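You operate a simulated robot arm through the tools that you are given. There is no shell and no other tool. Be economical: measure what you need, move in short steps, check, and stop when the job is done.

You are at the controls of a simulated robot arm. One attempt, no reset.

JOB
Switch the small steamer off, cover it, and put its blue roll and the orange tape in the open drawer.
Fine: dial to low; glass lid on the round dish; shut the drawer.

Only the result counts: the job must be done as asked and must still hold three seconds after the hand-in. Knocking over, shifting, dropping, spilling or breaking anything else fails it. A push-on lid holds only when it is set on centred and level and pressed home; a screw cap is set on level and turned clockwise until tight.

ROBOT AND FRAMES
A 6-joint arm with a two-finger parallel gripper, fixed in place. Base frame: the origin is at the foot of the arm, x ahead of it, y to its left, z up. Readings come in mm, degrees, newtons and seconds.
With the tool pointing down near the work surface it reaches from about 260 to 680 mm from the base axis. Its first joint turns from -66.0 to 66.0 degrees. Payload 2.9 kg.
Tool frame: the origin (TCP) lies between the finger pads and is the grasp point; the fingertips stand 30 mm ahead of it; z points along the fingers, y is the line along which they close. The gripper opens to 110 mm. The fingers are 20 mm wide and 10 mm thick; the gripper's body (48 by 112 mm) begins 55 mm behind the TCP.
Orientation is that of the tool frame in the base frame, as [roll, pitch, yaw] about the fixed x, y, z axes, in that order (R = Rz(yaw) Ry(pitch) Rx(roll)). With the fingers straight down and closing along the base's y, the tool's x points along the base's -x, its y along +y and its z along -z.

CONTROLS
- The arm moves only by the tool play_rows. Its argument "motion" is a list of rows, each an object (a shift or turn left out is 0, a gripper value left out holds the last) with "translation": the shift along the tool's x, y, z in mm, a list of three; "angular": the turn, a rotation vector about the tool's x, y, z in degrees, a list of three; "fingers": the finger opening in mm, from 0 to 110. In form: [{"translation": [dx, dy, dz], "angular": [wx, wy, wz], "fingers": fingers}, ...]. A call has 1 to 20 rows; each row shifts and turns the commanded pose from where the row before left it, along the tool's axes as they then stand. A row lasts 0.2 s, in which the tool goes at most 50 mm and 8.6 degrees; a call with a longer step from one row to the next is refused whole, and so is a gripper value outside its range. Where a pose cannot be reached the arm comes as near as it can. A force on the tool above 40 N (or 10 N above the force at the start of the call, whichever is more), or a blocked arm, ends the call early, and 0.2 s more pass. The fingers move at their own pace (about 108 mm/s each) and stop on an object; they squeeze with about 21 N. The grip force told is the motor's: it shows also when the fingers shut on nothing. Time passes only in rows, and 0.2 s behind the last, so rows that do not move let the fingers close. It gives the time, the measured TCP pose, the force on the tool (base axes), the opening and the grip force at its end, in the units of the frame above (readings bear some noise).
- Cameras (640 x 400 px; columns grow to the right, rows downward): "scene" is fixed at [75.9, 427.3, 1406.9]; the picture's right is [-0.79, -0.62, 0.00], its down [-0.22, 0.27, -0.94] and it looks along [0.58, -0.74, -0.35] (base axes); focal length 333 px, centre (320, 200). "wrist" rides on the gripper at [72, 17, -103] in the tool frame; the picture's right is [-0.23, 0.97, 0.00], its down [-0.76, -0.18, -0.62] and it looks along [-0.61, -0.14, 0.78] (tool axes); focal length 222 px, centre (320, 200). There is no depth. A picture from a camera that has moved, and an enlarged one, comes with that camera's place and axes in the base frame and with its lens.
- capture(camera): a new picture of that camera. The clock stands still meanwhile.
- enlarge(camera, box): a new picture of the part [left, top, right, bottom] of that camera's present view, enlarged. The clock stands still meanwhile.
- sign_off(): hands the job in; it is judged then, once.

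Go step by step. Nothing tells you positions but the pictures and the camera data: compare them with the known pose of the tool, close in by small moves and look again before you grip or let go. The budget is 120 turns and 64 pictures, counting those below and the enlarged ones. Unless the task says otherwise, let go and move clear before handing in, and close with one line.

The tools are called after "Emit:" as name(argument=value, ...) on one line, values as JSON. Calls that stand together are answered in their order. play_rows: Moves the arm, as the interface text tells. Its arguments: {"type":"object","properties":{"motion":{"type":"array","items":{"type":"object","properties":{"translation":{"type":"array","items":{"type":"number"}},"angular":{"type":"array","items":{"type":"number"}},"fingers":{"type":"number"}}}}},"required":["motion"]} The other tools are called the same way: capture (camera) takes a picture; enlarge (camera, box) takes an enlarged picture of a part of a camera's view; sign_off () hands the job in.

At the start:

```text
time: 0.0
eef_pos: [421.6, -48.6, 1277.6]
tool_rot: [180.0, 0.1, 179.9]
ft_force: [-1.1, 0.2, 0.3]
gripper_width: 110.1
grip_force: 0.1
```

scene: 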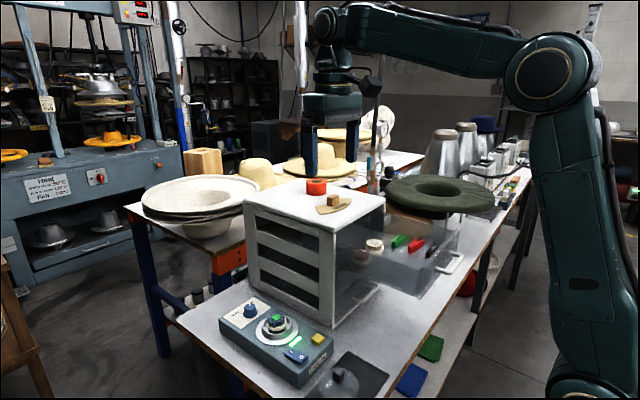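
wrist: 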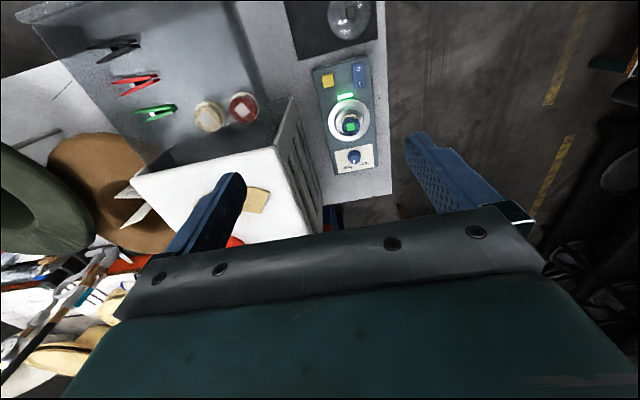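

I see a cabinet with an orange tape on top, a steamer panel with a dial and round dish, a glass lid on a dark mat, and an open drawer holding pegs and rolls. I'll take close-ups first.

Emit:
enlarge(camera="scene", box=[200, 280, 400, 400])

Emit:
enlarge(camera="scene", box=[240, 160, 480, 310])

Emit:
enlarge(camera="wrist", box=[60, 0, 400, 212])

```text
3.20 times, centred on (300, 340) of scene
camera zoom: at [75.9, 427.3, 1406.9], right [-0.79, -0.62, 0.0], down [-0.22, 0.27, -0.94], along [0.58, -0.74, -0.35], focal length 1065 px, centre (384, -248)
```

zoom: 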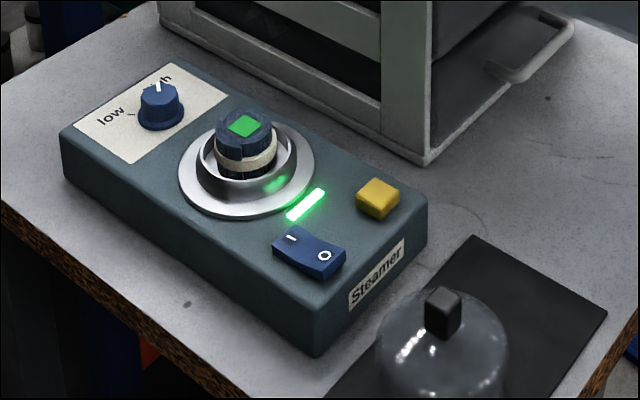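

```text
2.67 times, centred on (360, 235) of scene
camera zoom: at [75.9, 427.3, 1406.9], right [-0.79, -0.62, 0.0], down [-0.22, 0.27, -0.94], along [0.58, -0.74, -0.35], focal length 887 px, centre (213, 107)
```

zoom: 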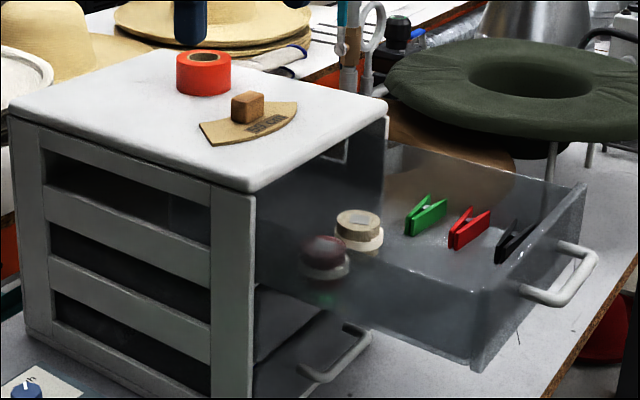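

```text
1.88 times, centred on (230, 106) of wrist
camera zoom: at [349.5, -31.2, 1381.7], right [0.23, 0.97, 0.0], down [0.76, -0.18, 0.62], along [0.61, -0.14, -0.78], focal length 418 px, centre (489, 377)
```

zoom: 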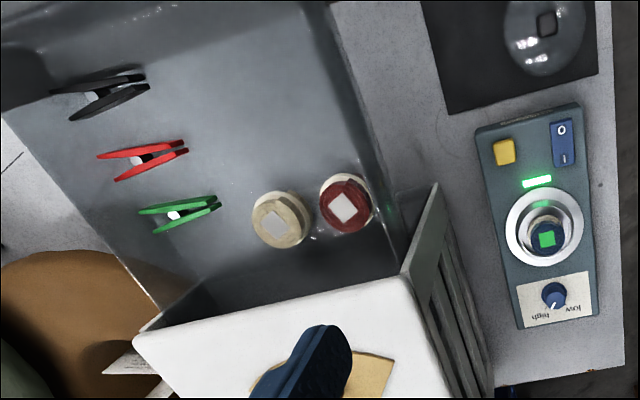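

The panel appears to be at about x 450–620, y 0. I'll come down over it for a better triangulation.

Emit:
play_rows(motion=[{"translation": [0, 25, 45]}, {"translation": [0, 24, 45]}, {"translation": [0, 0, 45]}, {"translation": [0, 0, 45]}])

Emit:
capture(camera="wrist")

```text
refused: row 1 steps farther than a row can; nothing moved
```

```text
58 pictures are left
camera wrist: at [349.5, -31.2, 1381.7], right [0.23, 0.97, 0.0], down [0.76, -0.18, 0.62], along [0.61, -0.14, -0.78], focal length 222 px, centre (320, 200)
```

wrist: 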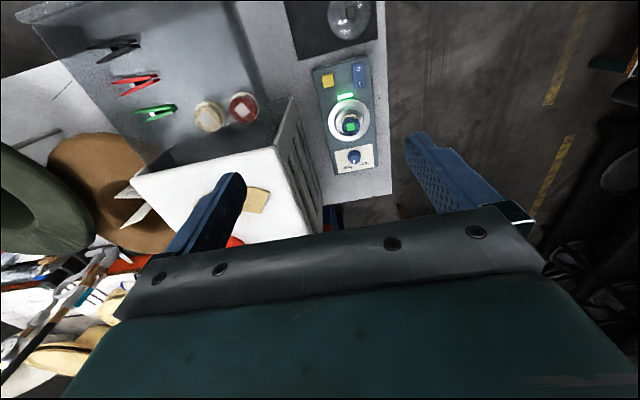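

The step was too long (over 50 mm), so I'll use smaller rows to make the same move.

Emit:
play_rows(motion=[{"translation": [0, 16, 40]}, {"translation": [0, 16, 40]}, {"translation": [0, 16, 40]}, {"translation": [0, 0, 40]}, {"translation": [0, 0, 40]}])

Emit:
capture(camera="wrist")

```text
time: 1.2
eef_pos: [421.5, 1.0, 1079.5]
tool_rot: [180.0, 0.1, 180.0]
ft_force: [0.3, -0.6, -0.2]
gripper_width: 109.9
grip_force: 0.1
```

```text
57 pictures are left
camera wrist: at [350.0, 17.9, 1182.4], right [0.23, 0.97, 0.0], down [0.76, -0.18, 0.62], along [0.61, -0.14, -0.78], focal length 222 px, centre (320, 200)
```

wrist: 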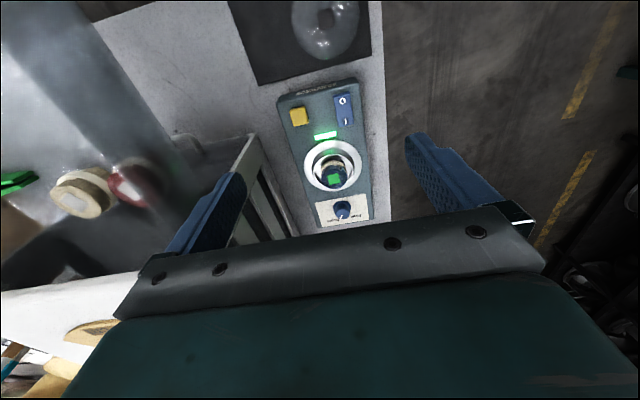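

Emit:
play_rows(motion=[{"translation": [0, 4, 40]}, {"translation": [0, 4, 40]}, {"translation": [30, 0, 10]}])

Emit:
enlarge(camera="wrist", box=[220, 0, 460, 250])

Emit:
capture(camera="scene")

```text
time: 2.0
eef_pos: [393.6, 8.3, 990.8]
tool_rot: [-180.0, 0.1, 179.9]
ft_force: [-0.5, -0.5, 1.3]
gripper_width: 110.0
grip_force: 0.0
```

```text
1.60 times, centred on (340, 125) of wrist
camera zoom: at [321.3, 26.5, 1093.0], right [0.23, 0.97, 0.0], down [0.76, -0.18, 0.62], along [0.61, -0.14, -0.78], focal length 355 px, centre (288, 320)
```

zoom: 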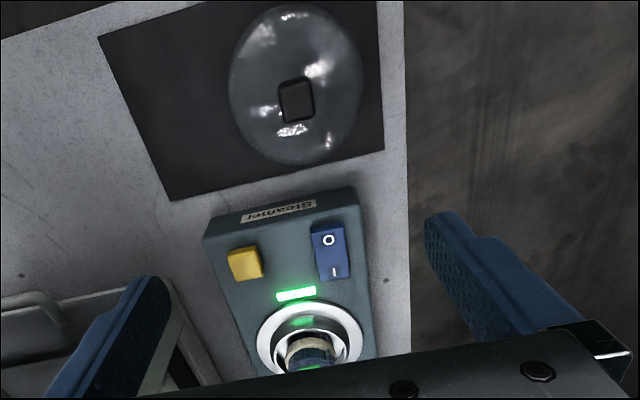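

```text
55 pictures are left
```

scene: 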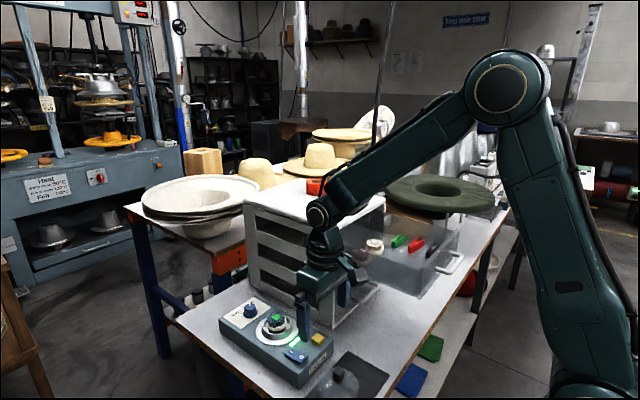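

The rocker is at about (455, 30, 848), with its O end toward −x. I'll close the fingers and hover over the O end.

Emit:
play_rows(motion=[{"translation": [-25, 11, 0], "fingers": 0}, {"translation": [-25, 11, 0]}, {"translation": [0, 0, 30]}, {"translation": [0, 0, 30]}, {"translation": [0, 0, 10]}])

Emit:
enlarge(camera="scene", box=[200, 280, 400, 400])

Emit:
capture(camera="wrist")

```text
time: 3.2
eef_pos: [442.7, 30.4, 919.4]
tool_rot: [-179.9, 0.1, 180.0]
ft_force: [1.3, 0.7, 0.6]
gripper_width: 0.1
grip_force: 20.9
```

```text
3.20 times, centred on (300, 340) of scene
camera zoom: at [75.9, 427.3, 1406.9], right [-0.79, -0.62, 0.0], down [-0.22, 0.27, -0.94], along [0.58, -0.74, -0.35], focal length 1065 px, centre (384, -248)
```

zoom: 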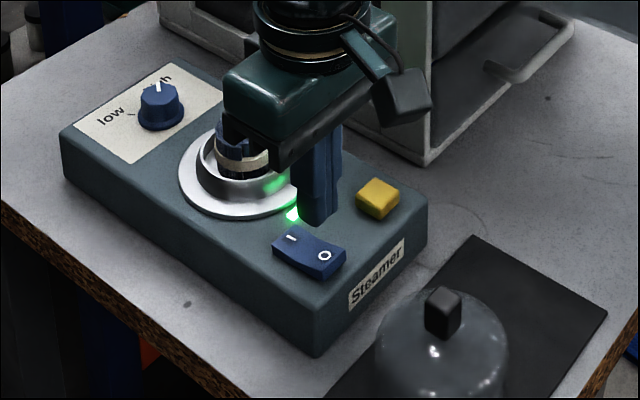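

```text
53 pictures are left
camera wrist: at [370.8, 47.8, 1022.1], right [0.23, 0.97, 0.0], down [0.76, -0.18, 0.62], along [0.61, -0.14, -0.78], focal length 222 px, centre (320, 200)
```

wrist: 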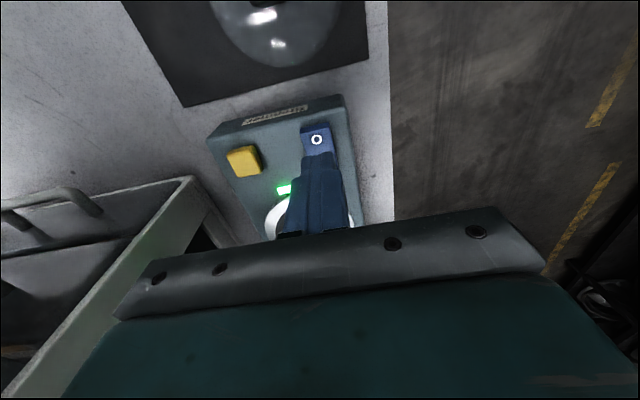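

The O mark is at about (443, 26). I'll press down slowly.

Emit:
play_rows(motion=[{"translation": [0, -4, 15]}, {"translation": [0, 0, 12]}, {"translation": [0, 0, 5]}, {"translation": [0, 0, 4]}, {"translation": [0, 0, 3]}, {"translation": [0, 0, 3]}, {"translation": [0, 0, 3]}])

Emit:
enlarge(camera="scene", box=[200, 280, 400, 400])

```text
time: 4.3
eef_pos: [441.2, 27.0, 885.4]
tool_rot: [179.9, 0.0, 180.0]
ft_force: [-4.9, 0.4, 8.7]
gripper_width: 0.3
grip_force: 20.6
stopped in row 5: the force on the tool passed its limit (the readings are from after the stop); the commanded pose is now the measured one
```

```text
3.20 times, centred on (300, 340) of scene
camera zoom: at [75.7, 427.3, 1406.9], right [-0.79, -0.62, 0.0], down [-0.22, 0.27, -0.94], along [0.58, -0.74, -0.35], focal length 1065 px, centre (384, -248)
```

zoom: 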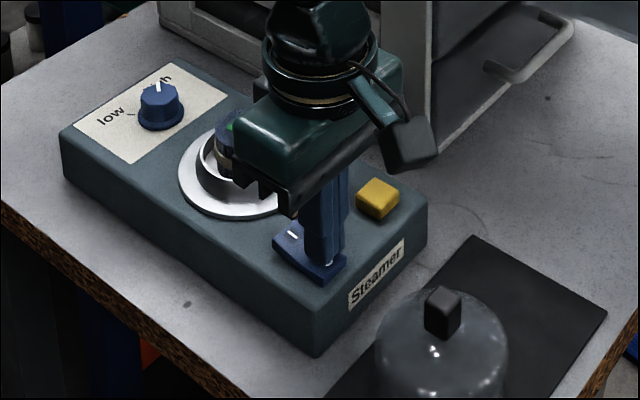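

Emit:
play_rows(motion=[{"translation": [0, 0, -30]}, {"translation": [20, 0, -40]}, {"translation": [30, 0, -30]}])

Emit:
enlarge(camera="scene", box=[200, 280, 400, 400])

Emit:
capture(camera="wrist")

```text
time: 5.1
eef_pos: [390.8, 26.7, 984.8]
tool_rot: [179.8, 0.1, -180.0]
ft_force: [-0.1, 0.1, -0.6]
gripper_width: 0.0
grip_force: 21.0
```

```text
3.20 times, centred on (300, 340) of scene
camera zoom: at [75.9, 427.3, 1406.9], right [-0.79, -0.62, 0.0], down [-0.22, 0.27, -0.94], along [0.58, -0.74, -0.35], focal length 1065 px, centre (384, -248)
```

zoom: 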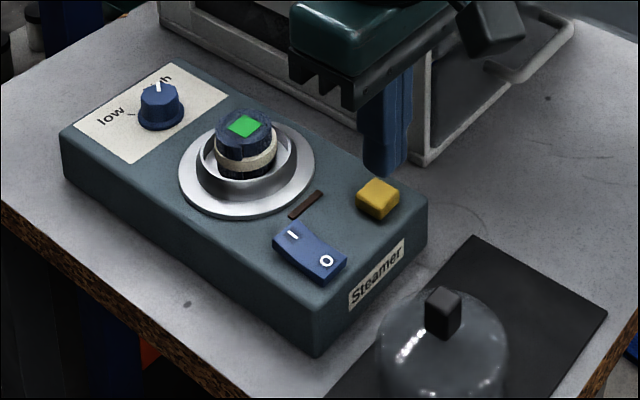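

```text
50 pictures are left
camera wrist: at [319.2, 43.8, 1087.6], right [0.23, 0.97, 0.0], down [0.76, -0.18, 0.62], along [0.61, -0.14, -0.78], focal length 222 px, centre (320, 200)
```

wrist: 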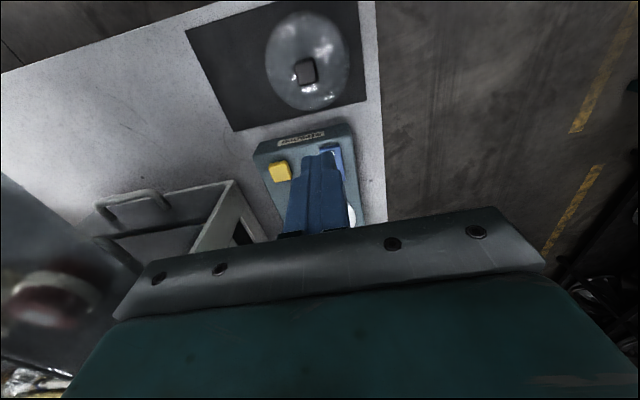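

The steamer light is out. Now a closer look at the dial and the dish.

Emit:
enlarge(camera="scene", box=[215, 290, 285, 334])

Emit:
enlarge(camera="scene", box=[250, 305, 310, 350])

```text
9.09 times, centred on (250, 312) of scene
camera zoom: at [75.9, 427.3, 1406.9], right [-0.79, -0.62, 0.0], down [-0.22, 0.27, -0.94], along [0.58, -0.74, -0.35], focal length 3024 px, centre (956, -818)
```

zoom: 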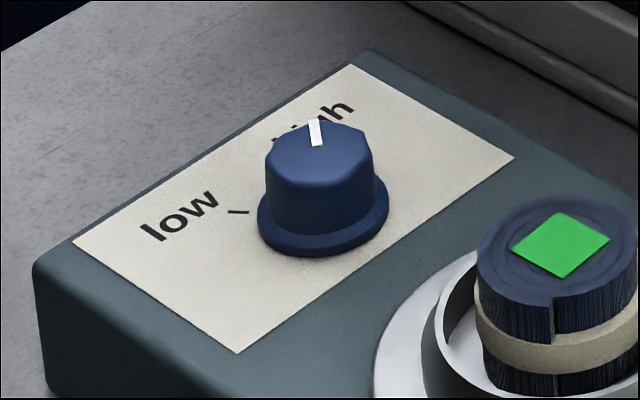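

```text
8.89 times, centred on (280, 328) of scene
camera zoom: at [75.9, 427.3, 1406.9], right [-0.79, -0.62, 0.0], down [-0.22, 0.27, -0.94], along [0.58, -0.74, -0.35], focal length 2957 px, centre (676, -933)
```

zoom: 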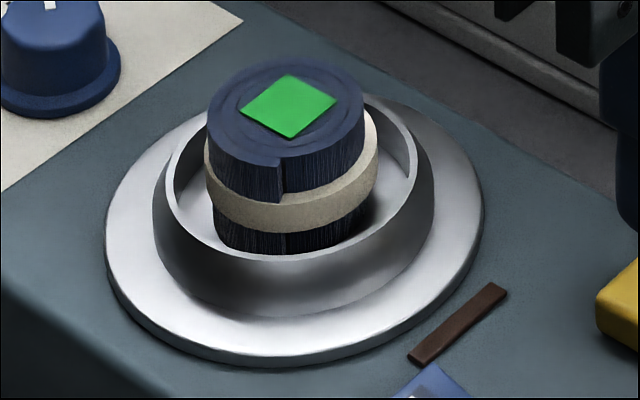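

The light is off. The dial's knob is at about (631, 1), z 848–872. I'll view it from above before gripping.

Emit:
play_rows(motion=[{"translation": [-10, -5, -30], "fingers": 100}, {"translation": [-30, -5, -30]}, {"translation": [-40, -5, 0]}, {"translation": [-45, -5, 0]}])

Emit:
enlarge(camera="wrist", box=[240, 80, 400, 230])

```text
time: 6.1
eef_pos: [517.4, 5.4, 1045.6]
tool_rot: [179.9, 0.0, -180.0]
ft_force: [0.6, -0.2, 0.5]
gripper_width: 99.9
grip_force: 0.1
```

```text
2.67 times, centred on (320, 155) of wrist
camera zoom: at [445.3, 22.8, 1148.3], right [0.23, 0.97, 0.0], down [0.76, -0.18, 0.62], along [0.61, -0.14, -0.78], focal length 592 px, centre (320, 320)
```

zoom: 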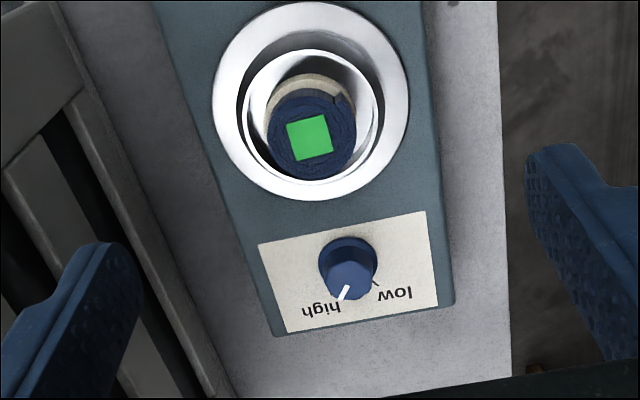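

Emit:
play_rows(motion=[{"translation": [-40, -2, 0], "fingers": 60}, {"translation": [-40, -3, 0]}, {"translation": [-36, -2, 0]}, {"translation": [0, 0, 45]}, {"translation": [0, 0, 45]}, {"translation": [0, 0, 35]}])

Emit:
enlarge(camera="wrist", box=[240, 80, 400, 230])

Emit:
enlarge(camera="scene", box=[200, 260, 320, 340])

```text
time: 7.5
eef_pos: [631.1, 2.6, 920.9]
tool_rot: [179.9, -0.1, 179.9]
ft_force: [1.2, 0.4, -0.1]
gripper_width: 60.1
grip_force: 0.0
```

```text
2.67 times, centred on (320, 155) of wrist
camera zoom: at [559.7, 19.2, 1023.3], right [0.23, 0.97, 0.0], down [0.76, -0.18, 0.62], along [0.61, -0.14, -0.78], focal length 592 px, centre (320, 320)
```

zoom: 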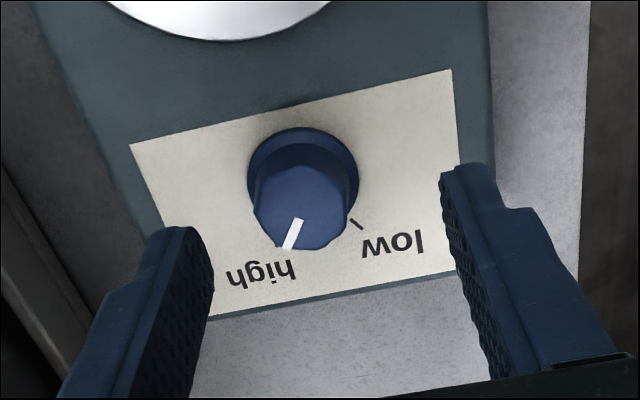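

```text
5.00 times, centred on (260, 300) of scene
camera zoom: at [75.9, 427.3, 1406.9], right [-0.79, -0.62, 0.0], down [-0.22, 0.27, -0.94], along [0.58, -0.74, -0.35], focal length 1663 px, centre (620, -300)
```

zoom: 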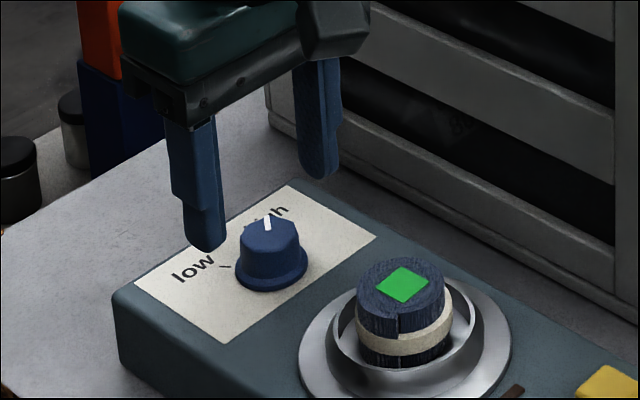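

The knob is at about (638, −4), and the turn needed is about 62° counter-clockwise seen from above. I'll pre-turn −30° and line up.

Emit:
play_rows(motion=[{"translation": [-6.5, -6, 0]}, {"angular": [0, 0, 7.5]}, {"angular": [0, 0, 7.5]}, {"angular": [0, 0, 7.5]}, {"angular": [0, 0, 7.5]}, {"translation": [0, 0, 12]}, {"translation": [0, 0, 0]}])

Emit:
enlarge(camera="wrist", box=[240, 80, 400, 230])

```text
time: 9.1
eef_pos: [639.1, -5.7, 908.3]
tool_rot: [179.9, 0.1, 150.0]
ft_force: [0.1, 0.4, 0.4]
gripper_width: 60.1
grip_force: 0.1
```

```text
2.67 times, centred on (320, 155) of wrist
camera zoom: at [585.2, 44.8, 1011.4], right [0.68, 0.73, 0.0], down [0.57, -0.54, 0.62], along [0.45, -0.43, -0.78], focal length 592 px, centre (320, 320)
```

zoom: 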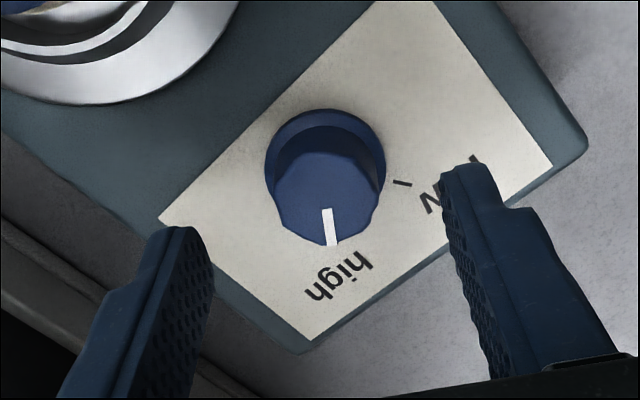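

Alignment looks good, so I'll descend and grip the knob.

Emit:
play_rows(motion=[{"translation": [0, 2, 12]}, {"translation": [0, 0, 9]}, {"fingers": 20}, {"fingers": 20}, {"fingers": 20}])

Emit:
enlarge(camera="wrist", box=[240, 80, 400, 230])

```text
time: 10.3
eef_pos: [639.2, -5.1, 888.1]
tool_rot: [180.0, 0.0, 150.1]
ft_force: [1.0, 0.6, -0.3]
gripper_width: 28.1
grip_force: 45.1
```

```text
2.67 times, centred on (320, 155) of wrist
camera zoom: at [585.6, 46.1, 990.7], right [0.68, 0.73, 0.0], down [0.57, -0.53, 0.62], along [0.46, -0.42, -0.78], focal length 592 px, centre (320, 320)
```

zoom: 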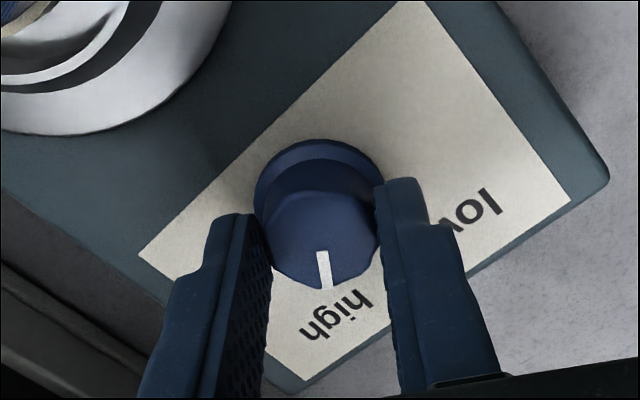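

The knob is held at 28 mm. I'll turn it counter-clockwise.

Emit:
play_rows(motion=[{"angular": [0, 0, -7.75]}, {"angular": [0, 0, -7.75]}, {"angular": [0, 0, -7.75]}, {"angular": [0, 0, -7.75]}, {"angular": [0, 0, -7.75]}, {"angular": [0, 0, -7.75]}, {"angular": [0, 0, -7.75]}, {"angular": [0, 0, -7.75]}, {}])

Emit:
enlarge(camera="wrist", box=[240, 80, 400, 230])

```text
time: 12.3
eef_pos: [639.6, -6.7, 888.1]
tool_rot: [179.9, 0.1, -148.1]
ft_force: [-8.4, -12.8, 13.6]
gripper_width: 28.2
grip_force: 45.6
```

```text
2.67 times, centred on (320, 155) of wrist
camera zoom: at [569.5, -29.7, 990.5], right [-0.32, 0.95, 0.0], down [0.74, 0.25, 0.62], along [0.59, 0.2, -0.78], focal length 592 px, centre (320, 320)
```

zoom: 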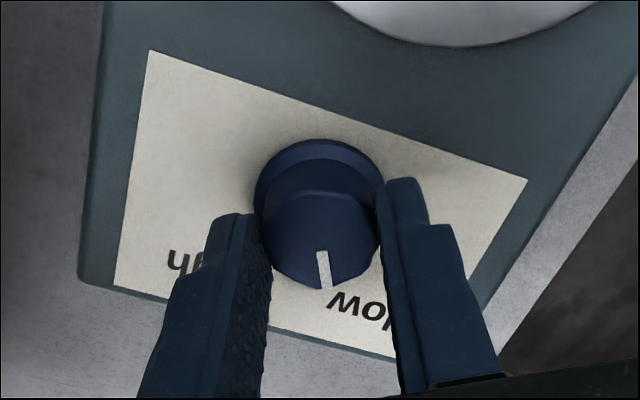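

Emit:
play_rows(motion=[{"fingers": 60}, {"fingers": 60}, {"translation": [0, 0, -30]}, {"translation": [0, 0, -30]}])

Emit:
enlarge(camera="wrist", box=[240, 80, 400, 230])

Emit:
enlarge(camera="scene", box=[215, 290, 285, 334])

```text
time: 13.3
eef_pos: [638.5, -3.8, 947.3]
tool_rot: [-180.0, 0.1, -148.1]
ft_force: [-0.7, -1.2, 0.2]
gripper_width: 59.8
grip_force: 0.0
```

```text
2.67 times, centred on (320, 155) of wrist
camera zoom: at [569.4, -27.8, 1050.7], right [-0.32, 0.95, 0.0], down [0.74, 0.25, 0.62], along [0.59, 0.2, -0.78], focal length 592 px, centre (320, 320)
```

zoom: 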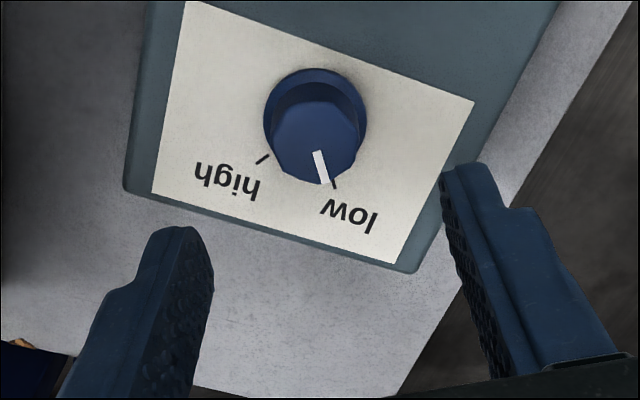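

```text
9.09 times, centred on (250, 312) of scene
camera zoom: at [75.9, 427.3, 1406.9], right [-0.79, -0.62, 0.0], down [-0.22, 0.27, -0.94], along [0.58, -0.74, -0.35], focal length 3024 px, centre (956, -818)
```

zoom: 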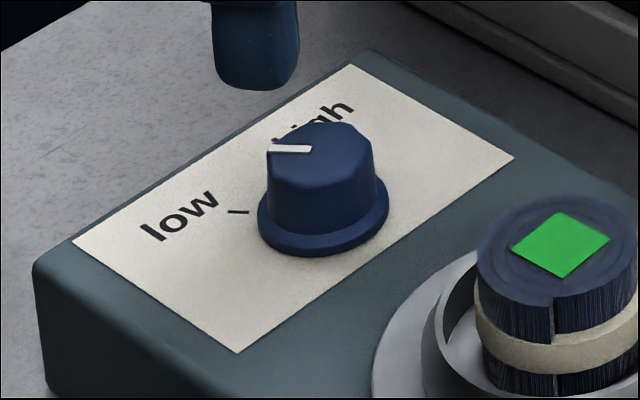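

The dial now points at low. Next is the blue roll, at about (541, −4) with its top near z 888; I'll hover above it.

Emit:
play_rows(motion=[{"angular": [0, 0, 8], "fingers": 90}, {"angular": [0, 0, 8]}, {"angular": [0, 0, 8]}, {"angular": [0, 0, 7.9]}, {"translation": [33, 0, 0]}, {"translation": [33, 0, 0]}, {"translation": [31, 0, 0]}, {}])

Emit:
enlarge(camera="wrist", box=[240, 80, 400, 230])

Emit:
enlarge(camera="scene", box=[230, 280, 330, 350])

```text
time: 15.1
eef_pos: [542.8, -4.0, 948.0]
tool_rot: [179.8, 0.0, -179.8]
ft_force: [-0.1, 0.7, 0.2]
gripper_width: 89.7
grip_force: 0.1
```

```text
2.67 times, centred on (320, 155) of wrist
camera zoom: at [471.2, 12.7, 1051.2], right [0.23, 0.97, 0.0], down [0.76, -0.18, 0.62], along [0.61, -0.14, -0.78], focal length 592 px, centre (320, 320)
```

zoom: 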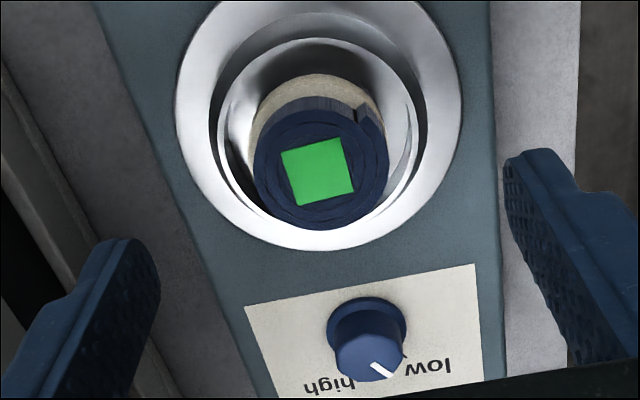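

```text
5.71 times, centred on (280, 315) of scene
camera zoom: at [75.9, 427.3, 1406.9], right [-0.79, -0.62, 0.0], down [-0.22, 0.27, -0.94], along [0.58, -0.74, -0.35], focal length 1901 px, centre (549, -457)
```

zoom: 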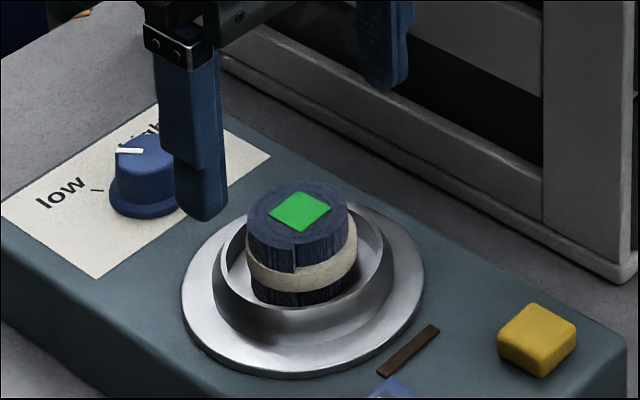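

Centred over the roll. I'll descend so the tips stay just above the dish collar, then grip.

Emit:
play_rows(motion=[{"translation": [0, 0, 25]}, {"translation": [0, 0, 22]}, {"fingers": 60}, {"fingers": 30}, {"fingers": 30}, {"fingers": 30}])

Emit:
enlarge(camera="scene", box=[230, 280, 330, 350])

```text
time: 16.5
eef_pos: [543.4, -3.8, 900.2]
tool_rot: [179.8, 0.0, -179.8]
ft_force: [-0.5, 0.7, 0.1]
gripper_width: 42.6
grip_force: 21.4
```

```text
5.71 times, centred on (280, 315) of scene
camera zoom: at [75.9, 427.3, 1406.9], right [-0.79, -0.62, 0.0], down [-0.22, 0.27, -0.94], along [0.58, -0.74, -0.35], focal length 1901 px, centre (549, -457)
```

zoom: 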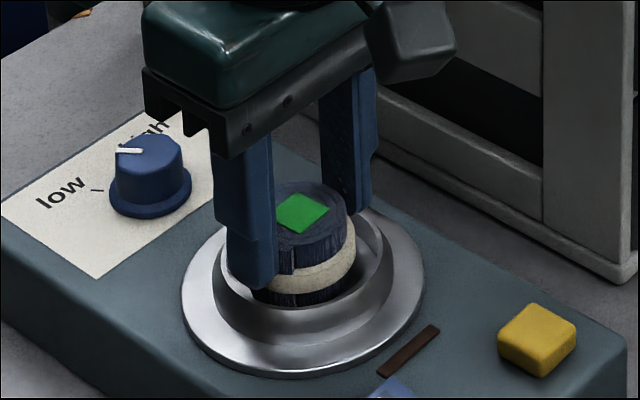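

Gripped at 42.6 mm. I'll lift it and move toward the drawer to look inside.

Emit:
play_rows(motion=[{"translation": [0, 0, -20]}, {"translation": [0, 0, -45]}, {"translation": [0, 0, -45]}, {"translation": [0, 0, -45]}, {"translation": [0, 0, -45]}, {"translation": [30, 0, -35]}, {"translation": [40, -10, -25]}, {"translation": [40, -15, 0]}, {"translation": [40, -15, 0]}, {"translation": [25, -15, 0]}, {}])

Emit:
capture(camera="wrist")

Emit:
enlarge(camera="scene", box=[230, 150, 480, 306])

```text
time: 18.9
eef_pos: [366.3, -59.3, 1159.2]
tool_rot: [179.9, 0.0, -179.7]
ft_force: [-0.2, -0.1, 0.8]
gripper_width: 29.9
grip_force: 0.1
```

```text
36 pictures are left
camera wrist: at [294.1, -43.9, 1262.5], right [0.22, 0.97, 0.0], down [0.76, -0.18, 0.62], along [0.61, -0.14, -0.78], focal length 222 px, centre (320, 200)
```

wrist: 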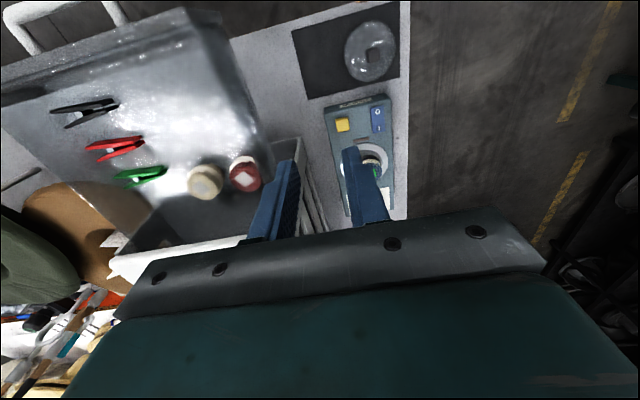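

```text
2.56 times, centred on (355, 228) of scene
camera zoom: at [75.9, 427.3, 1406.9], right [-0.79, -0.62, 0.0], down [-0.22, 0.27, -0.94], along [0.58, -0.74, -0.35], focal length 852 px, centre (230, 128)
```

zoom: 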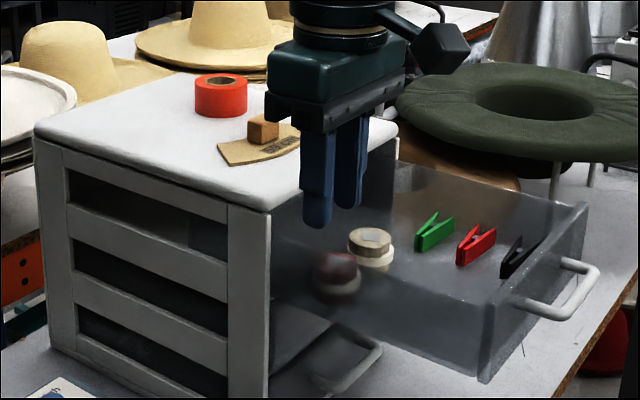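

The roll slipped out of the grip. I'll check the dish to see where it is.

Emit:
enlarge(camera="scene", box=[230, 280, 330, 350])

Emit:
enlarge(camera="wrist", box=[310, 80, 430, 220])

```text
5.71 times, centred on (280, 315) of scene
camera zoom: at [75.9, 427.3, 1406.9], right [-0.79, -0.62, 0.0], down [-0.22, 0.27, -0.94], along [0.58, -0.74, -0.35], focal length 1901 px, centre (549, -457)
```

zoom: 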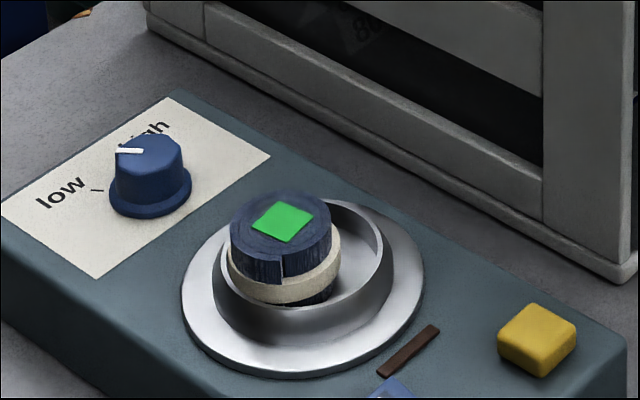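

```text
2.86 times, centred on (370, 150) of wrist
camera zoom: at [294.1, -43.9, 1262.5], right [0.22, 0.97, 0.0], down [0.76, -0.18, 0.62], along [0.61, -0.14, -0.78], focal length 635 px, centre (177, 343)
```

zoom: 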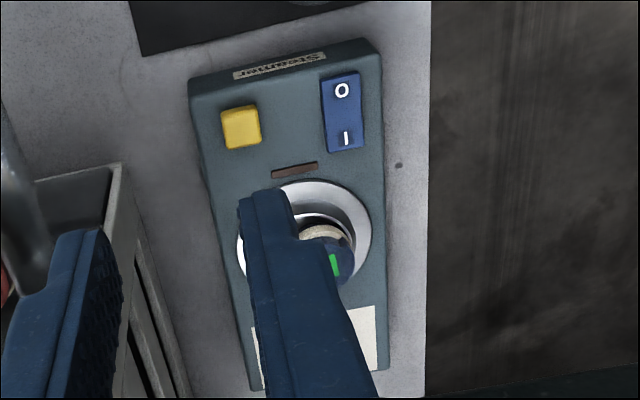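

The roll is still upright in the dish, shifted to about (546, 4). The tips only caught the band, so I'll go back and grip deeper and harder.

Emit:
play_rows(motion=[{"translation": [-30, 10, 0], "fingers": 64}, {"translation": [-40, 14, 0]}, {"translation": [-40, 14, 0]}, {"translation": [-40, 14, 20]}, {"translation": [-29, 11, 35]}, {"translation": [0, 0, 45]}, {"translation": [0, 0, 45]}, {"translation": [0, 0, 45]}, {"translation": [0, 0, 15]}, {}])

Emit:
enlarge(camera="wrist", box=[240, 80, 400, 230])

```text
time: 21.1
eef_pos: [545.5, 3.4, 953.7]
tool_rot: [179.8, 0.0, -179.9]
ft_force: [0.7, -0.3, 0.7]
gripper_width: 64.1
grip_force: 0.0
```

```text
2.67 times, centred on (320, 155) of wrist
camera zoom: at [474.3, 20.3, 1056.5], right [0.23, 0.97, 0.0], down [0.76, -0.18, 0.62], along [0.61, -0.14, -0.78], focal length 592 px, centre (320, 320)
```

zoom: 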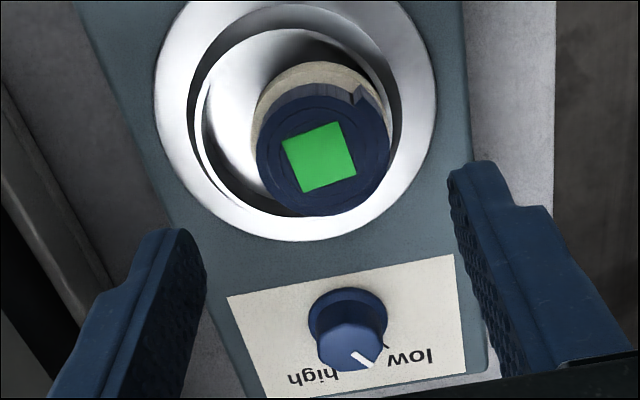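

Emit:
play_rows(motion=[{"translation": [3, 0.5, 25], "fingers": 52}, {"translation": [0, 0, 20]}, {"translation": [0, 0, 5]}, {"translation": [0, 0, 3]}, {"translation": [0, 0, 3]}, {"translation": [0, 0, 3]}, {"translation": [0, 0, 3]}, {"translation": [0, 0, 3]}])

Emit:
enlarge(camera="scene", box=[230, 280, 330, 350])

```text
time: 22.9
eef_pos: [544.3, 3.7, 890.9]
tool_rot: [179.9, 0.0, -179.8]
ft_force: [-1.3, 0.3, 1.6]
gripper_width: 52.4
grip_force: 0.4
```

```text
5.71 times, centred on (280, 315) of scene
camera zoom: at [75.8, 427.3, 1406.9], right [-0.79, -0.62, 0.0], down [-0.22, 0.27, -0.94], along [0.58, -0.74, -0.35], focal length 1901 px, centre (549, -457)
```

zoom: 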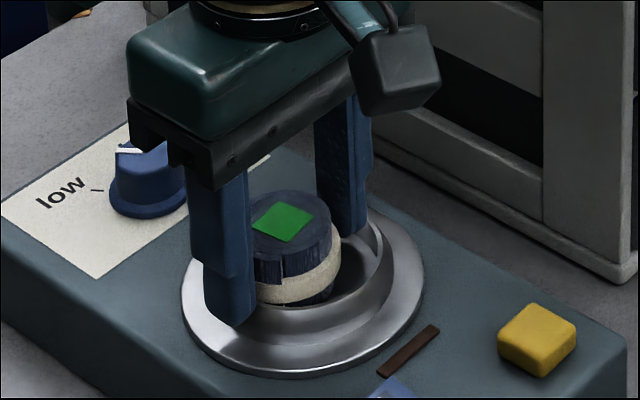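

Emit:
play_rows(motion=[{"translation": [0, 0, -3]}, {"fingers": 0}, {"fingers": 0}, {"fingers": 0}])

Emit:
enlarge(camera="scene", box=[230, 280, 330, 350])

```text
time: 23.9
eef_pos: [543.2, 5.5, 893.9]
tool_rot: [180.0, -0.1, -179.7]
ft_force: [2.1, 13.9, -4.2]
gripper_width: 45.1
grip_force: 21.2
```

```text
5.71 times, centred on (280, 315) of scene
camera zoom: at [76.0, 427.7, 1406.7], right [-0.79, -0.62, 0.0], down [-0.22, 0.27, -0.94], along [0.58, -0.74, -0.35], focal length 1901 px, centre (549, -457)
```

zoom: 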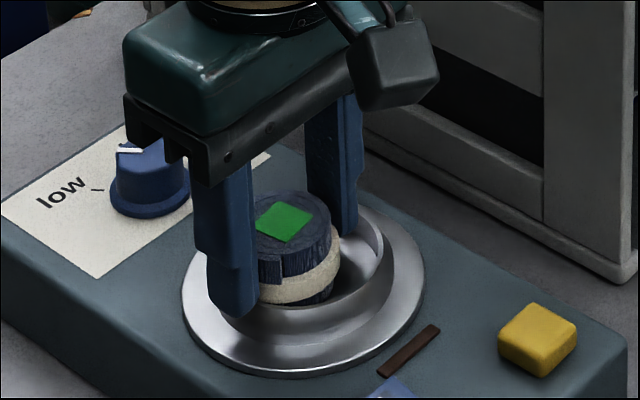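

The +y finger is bearing on the collar. I'll open, rise a few mm, and close again fully.

Emit:
play_rows(motion=[{"fingers": 54}, {"translation": [0, -1, -4.5]}, {"fingers": 0}, {"fingers": 0}, {"fingers": 0}, {}])

```text
time: 25.3
eef_pos: [544.3, 3.7, 897.7]
tool_rot: [179.9, 0.0, -180.0]
ft_force: [-1.2, -1.2, 1.9]
gripper_width: 42.0
grip_force: 21.4
```

Emit:
play_rows(motion=[{"translation": [0, 0, -3]}, {"translation": [0, 0, -4]}, {"translation": [0, 0, -5]}, {"translation": [0, 0, -6]}, {"translation": [0, 0, -7]}, {}, {}])

Emit:
enlarge(camera="scene", box=[230, 280, 330, 350])

```text
time: 26.9
eef_pos: [542.5, 3.4, 923.3]
tool_rot: [179.9, 0.0, -180.0]
ft_force: [-0.4, -1.1, -0.4]
gripper_width: 42.3
grip_force: 21.0
```

```text
5.71 times, centred on (280, 315) of scene
camera zoom: at [75.9, 427.3, 1406.9], right [-0.79, -0.62, 0.0], down [-0.22, 0.27, -0.94], along [0.58, -0.74, -0.35], focal length 1901 px, centre (549, -457)
```

zoom: 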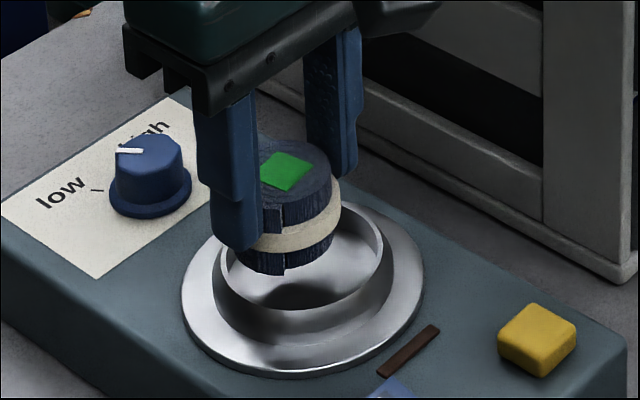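

Held with a better bite this time. I'll raise it slowly.

Emit:
play_rows(motion=[{"translation": [0, 0, -6]}, {"translation": [0, 0, -10]}, {"translation": [0, 0, -14]}, {"translation": [0, 0, -16]}, {"translation": [0, 0, -18]}, {"translation": [0, 0, -18]}, {"translation": [0, 0, -18]}, {"translation": [0, 0, -18]}, {"translation": [0, 0, -18]}, {"translation": [0, 0, -18]}, {"translation": [0, 0, -18]}, {"translation": [0, 0, -18]}, {"translation": [0, 0, -18]}, {"translation": [0, 0, -14]}, {"translation": [0, 0, -8]}, {}])

```text
time: 30.3
eef_pos: [543.5, 2.3, 1155.3]
tool_rot: [180.0, 0.0, -179.9]
ft_force: [0.2, 0.8, -0.5]
gripper_width: 41.9
grip_force: 21.1
```

Still held. I'll carry it gently over the drawer's free area, around (365, −215).

Emit:
play_rows(motion=[{"translation": [4, -4, 0]}, {"translation": [8, -9, 0]}, {"translation": [10, -12, 0]}, {"translation": [11, -14, 0]}, {"translation": [11, -14, 0]}, {"translation": [11, -14, 0]}, {"translation": [11, -14, 0]}, {"translation": [11, -14, 0]}, {"translation": [11, -14, 0]}, {"translation": [11, -14, 0]}, {"translation": [11, -14, 0]}, {"translation": [11, -14, 0]}, {"translation": [11, -14, 0]}, {"translation": [11, -13, 0]}, {"translation": [11, -13, 0]}, {"translation": [11, -12, 0]}, {"translation": [8, -8, 0]}, {"translation": [5, -6, 0]}, {}])

Emit:
capture(camera="wrist")

Emit:
enlarge(camera="scene", box=[230, 150, 480, 306])

```text
time: 34.3
eef_pos: [365.3, -213.6, 1153.1]
tool_rot: [179.8, 0.0, -179.9]
ft_force: [-0.2, -0.9, -0.1]
gripper_width: 42.0
grip_force: 20.8
```

```text
28 pictures are left
camera wrist: at [293.8, -197.7, 1254.8], right [0.23, 0.97, 0.0], down [0.76, -0.18, 0.62], along [0.61, -0.14, -0.78], focal length 222 px, centre (320, 200)
```

wrist: 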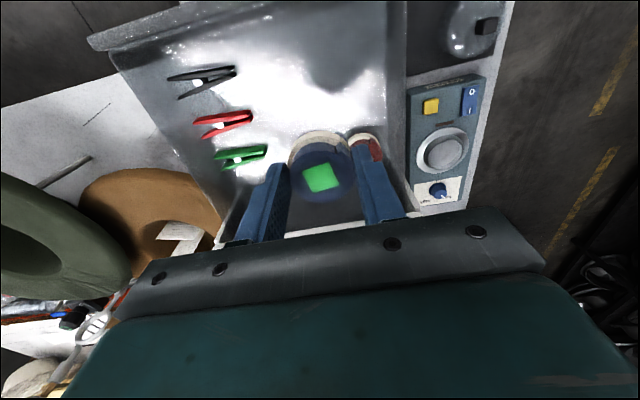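

```text
2.56 times, centred on (355, 228) of scene
camera zoom: at [75.9, 427.3, 1406.9], right [-0.79, -0.62, 0.0], down [-0.22, 0.27, -0.94], along [0.58, -0.74, -0.35], focal length 852 px, centre (230, 128)
```

zoom: 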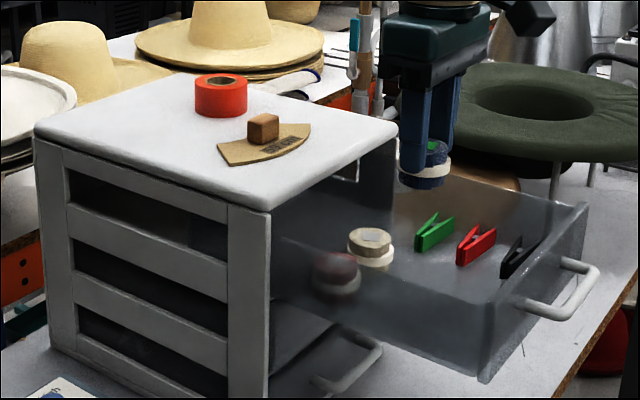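

The spot below is free. I'll shift 12 mm toward −x and lower to about z 1045.

Emit:
play_rows(motion=[{"translation": [6, 0, 4]}, {"translation": [6, 0, 8]}, {"translation": [0, 0, 12]}, {"translation": [0, 0, 12]}, {"translation": [0, 0, 12]}, {"translation": [0, 0, 12]}, {"translation": [0, 0, 12]}, {"translation": [0, 0, 12]}, {"translation": [0, 0, 10]}, {"translation": [0, 0, 6]}, {"translation": [0, 0, 4]}, {}])

Emit:
enlarge(camera="scene", box=[300, 180, 480, 300])

Emit:
capture(camera="wrist")

```text
time: 36.9
eef_pos: [354.6, -214.2, 1048.2]
tool_rot: [179.8, 0.0, -179.9]
ft_force: [-0.6, -0.2, 0.0]
gripper_width: 41.9
grip_force: 21.1
```

```text
3.33 times, centred on (390, 240) of scene
camera zoom: at [75.9, 427.3, 1406.9], right [-0.79, -0.62, 0.0], down [-0.22, 0.27, -0.94], along [0.58, -0.74, -0.35], focal length 1109 px, centre (87, 67)
```

zoom: 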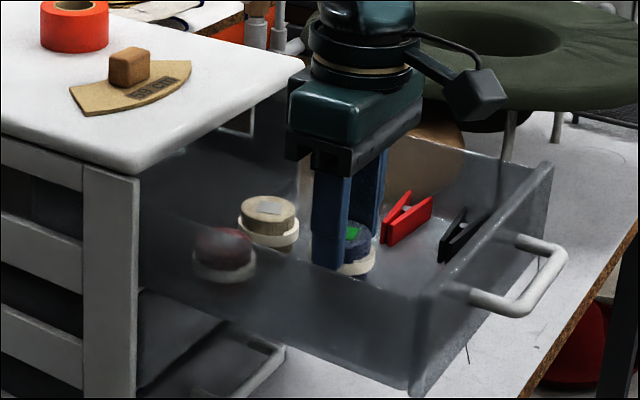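

```text
25 pictures are left
camera wrist: at [282.4, -197.5, 1151.3], right [0.22, 0.97, 0.0], down [0.76, -0.18, 0.62], along [0.61, -0.14, -0.78], focal length 222 px, centre (320, 200)
```

wrist: 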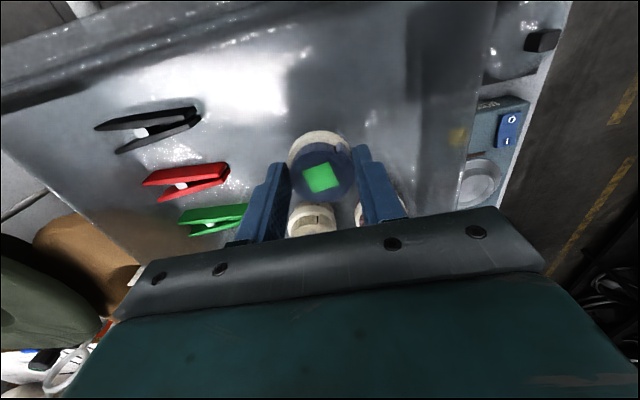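

Emit:
play_rows(motion=[{"translation": [0, 0, 7]}, {"translation": [0, 0, 7]}, {"translation": [0, 0, 5]}, {"translation": [0, 0, 4]}, {}])

Emit:
enlarge(camera="scene", box=[300, 180, 480, 300])

```text
time: 38.1
eef_pos: [355.5, -213.7, 1025.0]
tool_rot: [180.0, 0.1, -180.0]
ft_force: [-0.2, 1.3, 19.3]
gripper_width: 41.6
grip_force: 21.1
```

```text
3.33 times, centred on (390, 240) of scene
camera zoom: at [75.7, 427.5, 1406.8], right [-0.79, -0.62, 0.0], down [-0.22, 0.27, -0.94], along [0.58, -0.74, -0.35], focal length 1109 px, centre (87, 67)
```

zoom: 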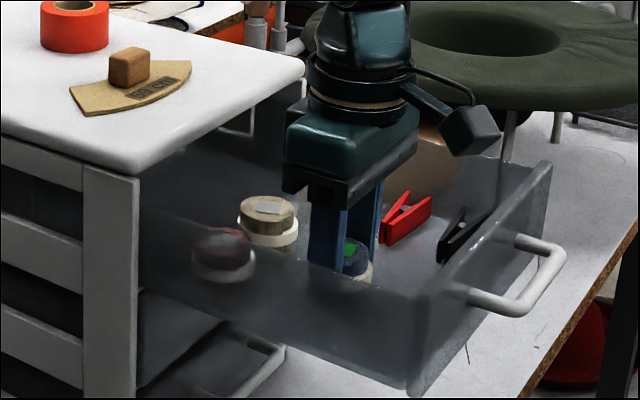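

It has touched down (19 N). I'll release and lift.

Emit:
play_rows(motion=[{"translation": [0, 0, -1]}, {"fingers": 64}, {"fingers": 64}, {"translation": [0, 0, -15]}, {"translation": [0, 0, -40]}, {"translation": [0, 0, -45]}, {"translation": [0, 0, -45]}, {}])

Emit:
capture(camera="wrist")

```text
time: 39.9
eef_pos: [356.1, -213.0, 1170.7]
tool_rot: [179.9, 0.0, -179.9]
ft_force: [-0.4, 0.8, 0.6]
gripper_width: 63.8
grip_force: 0.0
```

```text
23 pictures are left
camera wrist: at [283.3, -197.4, 1273.4], right [0.22, 0.97, 0.0], down [0.76, -0.18, 0.62], along [0.61, -0.14, -0.78], focal length 222 px, centre (320, 200)
```

wrist: 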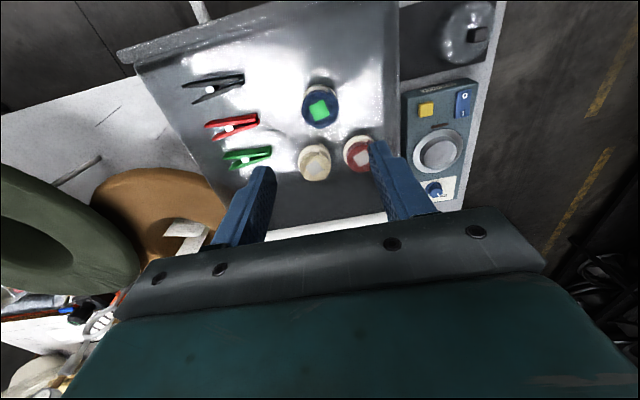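

The blue roll is in the drawer. Next I'll locate the orange tape on the cabinet top.

Emit:
play_rows(motion=[{"translation": [-20, -5, -40], "fingers": 100}, {"translation": [-40, -10, -20]}, {"translation": [-45, -10, 0]}, {"translation": [-45, -10, 0]}, {"translation": [-30, -10, 0]}, {}])

Emit:
capture(camera="wrist")

```text
time: 41.0
eef_pos: [508.9, -248.0, 1186.3]
tool_rot: [176.5, -7.2, -179.4]
ft_force: [7.4, -8.4, -21.0]
gripper_width: 100.0
grip_force: 0.0
out of reach, approached as far as the arm can: row 5
stopped in row 5: the force on the tool passed its limit (the readings are from after the stop); the commanded pose is now the measured one
```

```text
22 pictures are left
camera wrist: at [450.8, -239.0, 1297.8], right [0.22, 0.97, 0.03], down [0.83, -0.21, 0.51], along [0.5, -0.09, -0.86], focal length 222 px, centre (320, 200)
```

wrist: 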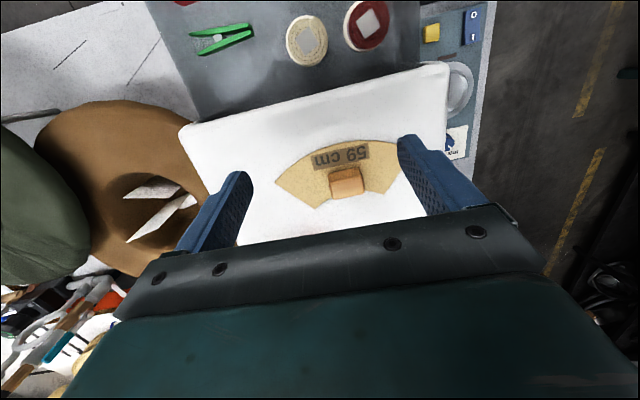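

High up, the reach with the tool vertical is limited, and the tape sits far out at about (665, −307). I'll use a tool tilted outward along the radius: level it first, then yaw and lean out 32°, and look.

Emit:
play_rows(motion=[{"translation": [20, 0, 0], "angular": [3.5, -7.2, 0]}, {"translation": [0, 0, -10]}, {"angular": [0, 0, 8.3]}, {"angular": [0, 0, 8.3]}, {"angular": [0, 0, 8.2]}, {"angular": [0, -8, 0]}, {"angular": [0, -8, 0]}, {"angular": [0, -8, 0]}, {"angular": [0, -8, 0]}, {}])

Emit:
capture(camera="wrist")

```text
time: 43.2
eef_pos: [489.1, -249.0, 1198.9]
tool_rot: [179.9, 31.7, 155.4]
ft_force: [-0.4, -0.2, -1.0]
gripper_width: 100.3
grip_force: 0.1
```

```text
21 pictures are left
camera wrist: at [390.6, -185.1, 1247.4], right [0.58, 0.81, 0.12], down [0.21, -0.3, 0.93], along [0.79, -0.51, -0.34], focal length 222 px, centre (320, 200)
```

wrist: 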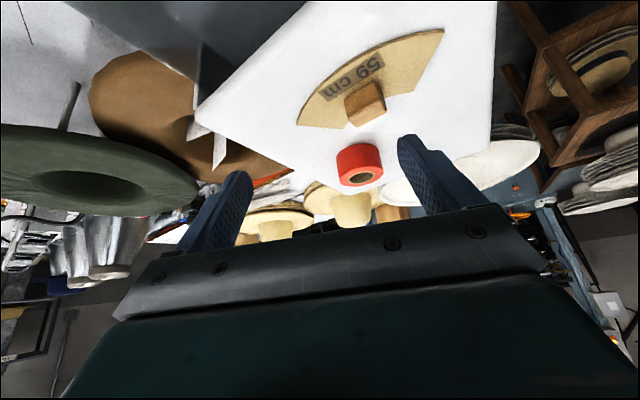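

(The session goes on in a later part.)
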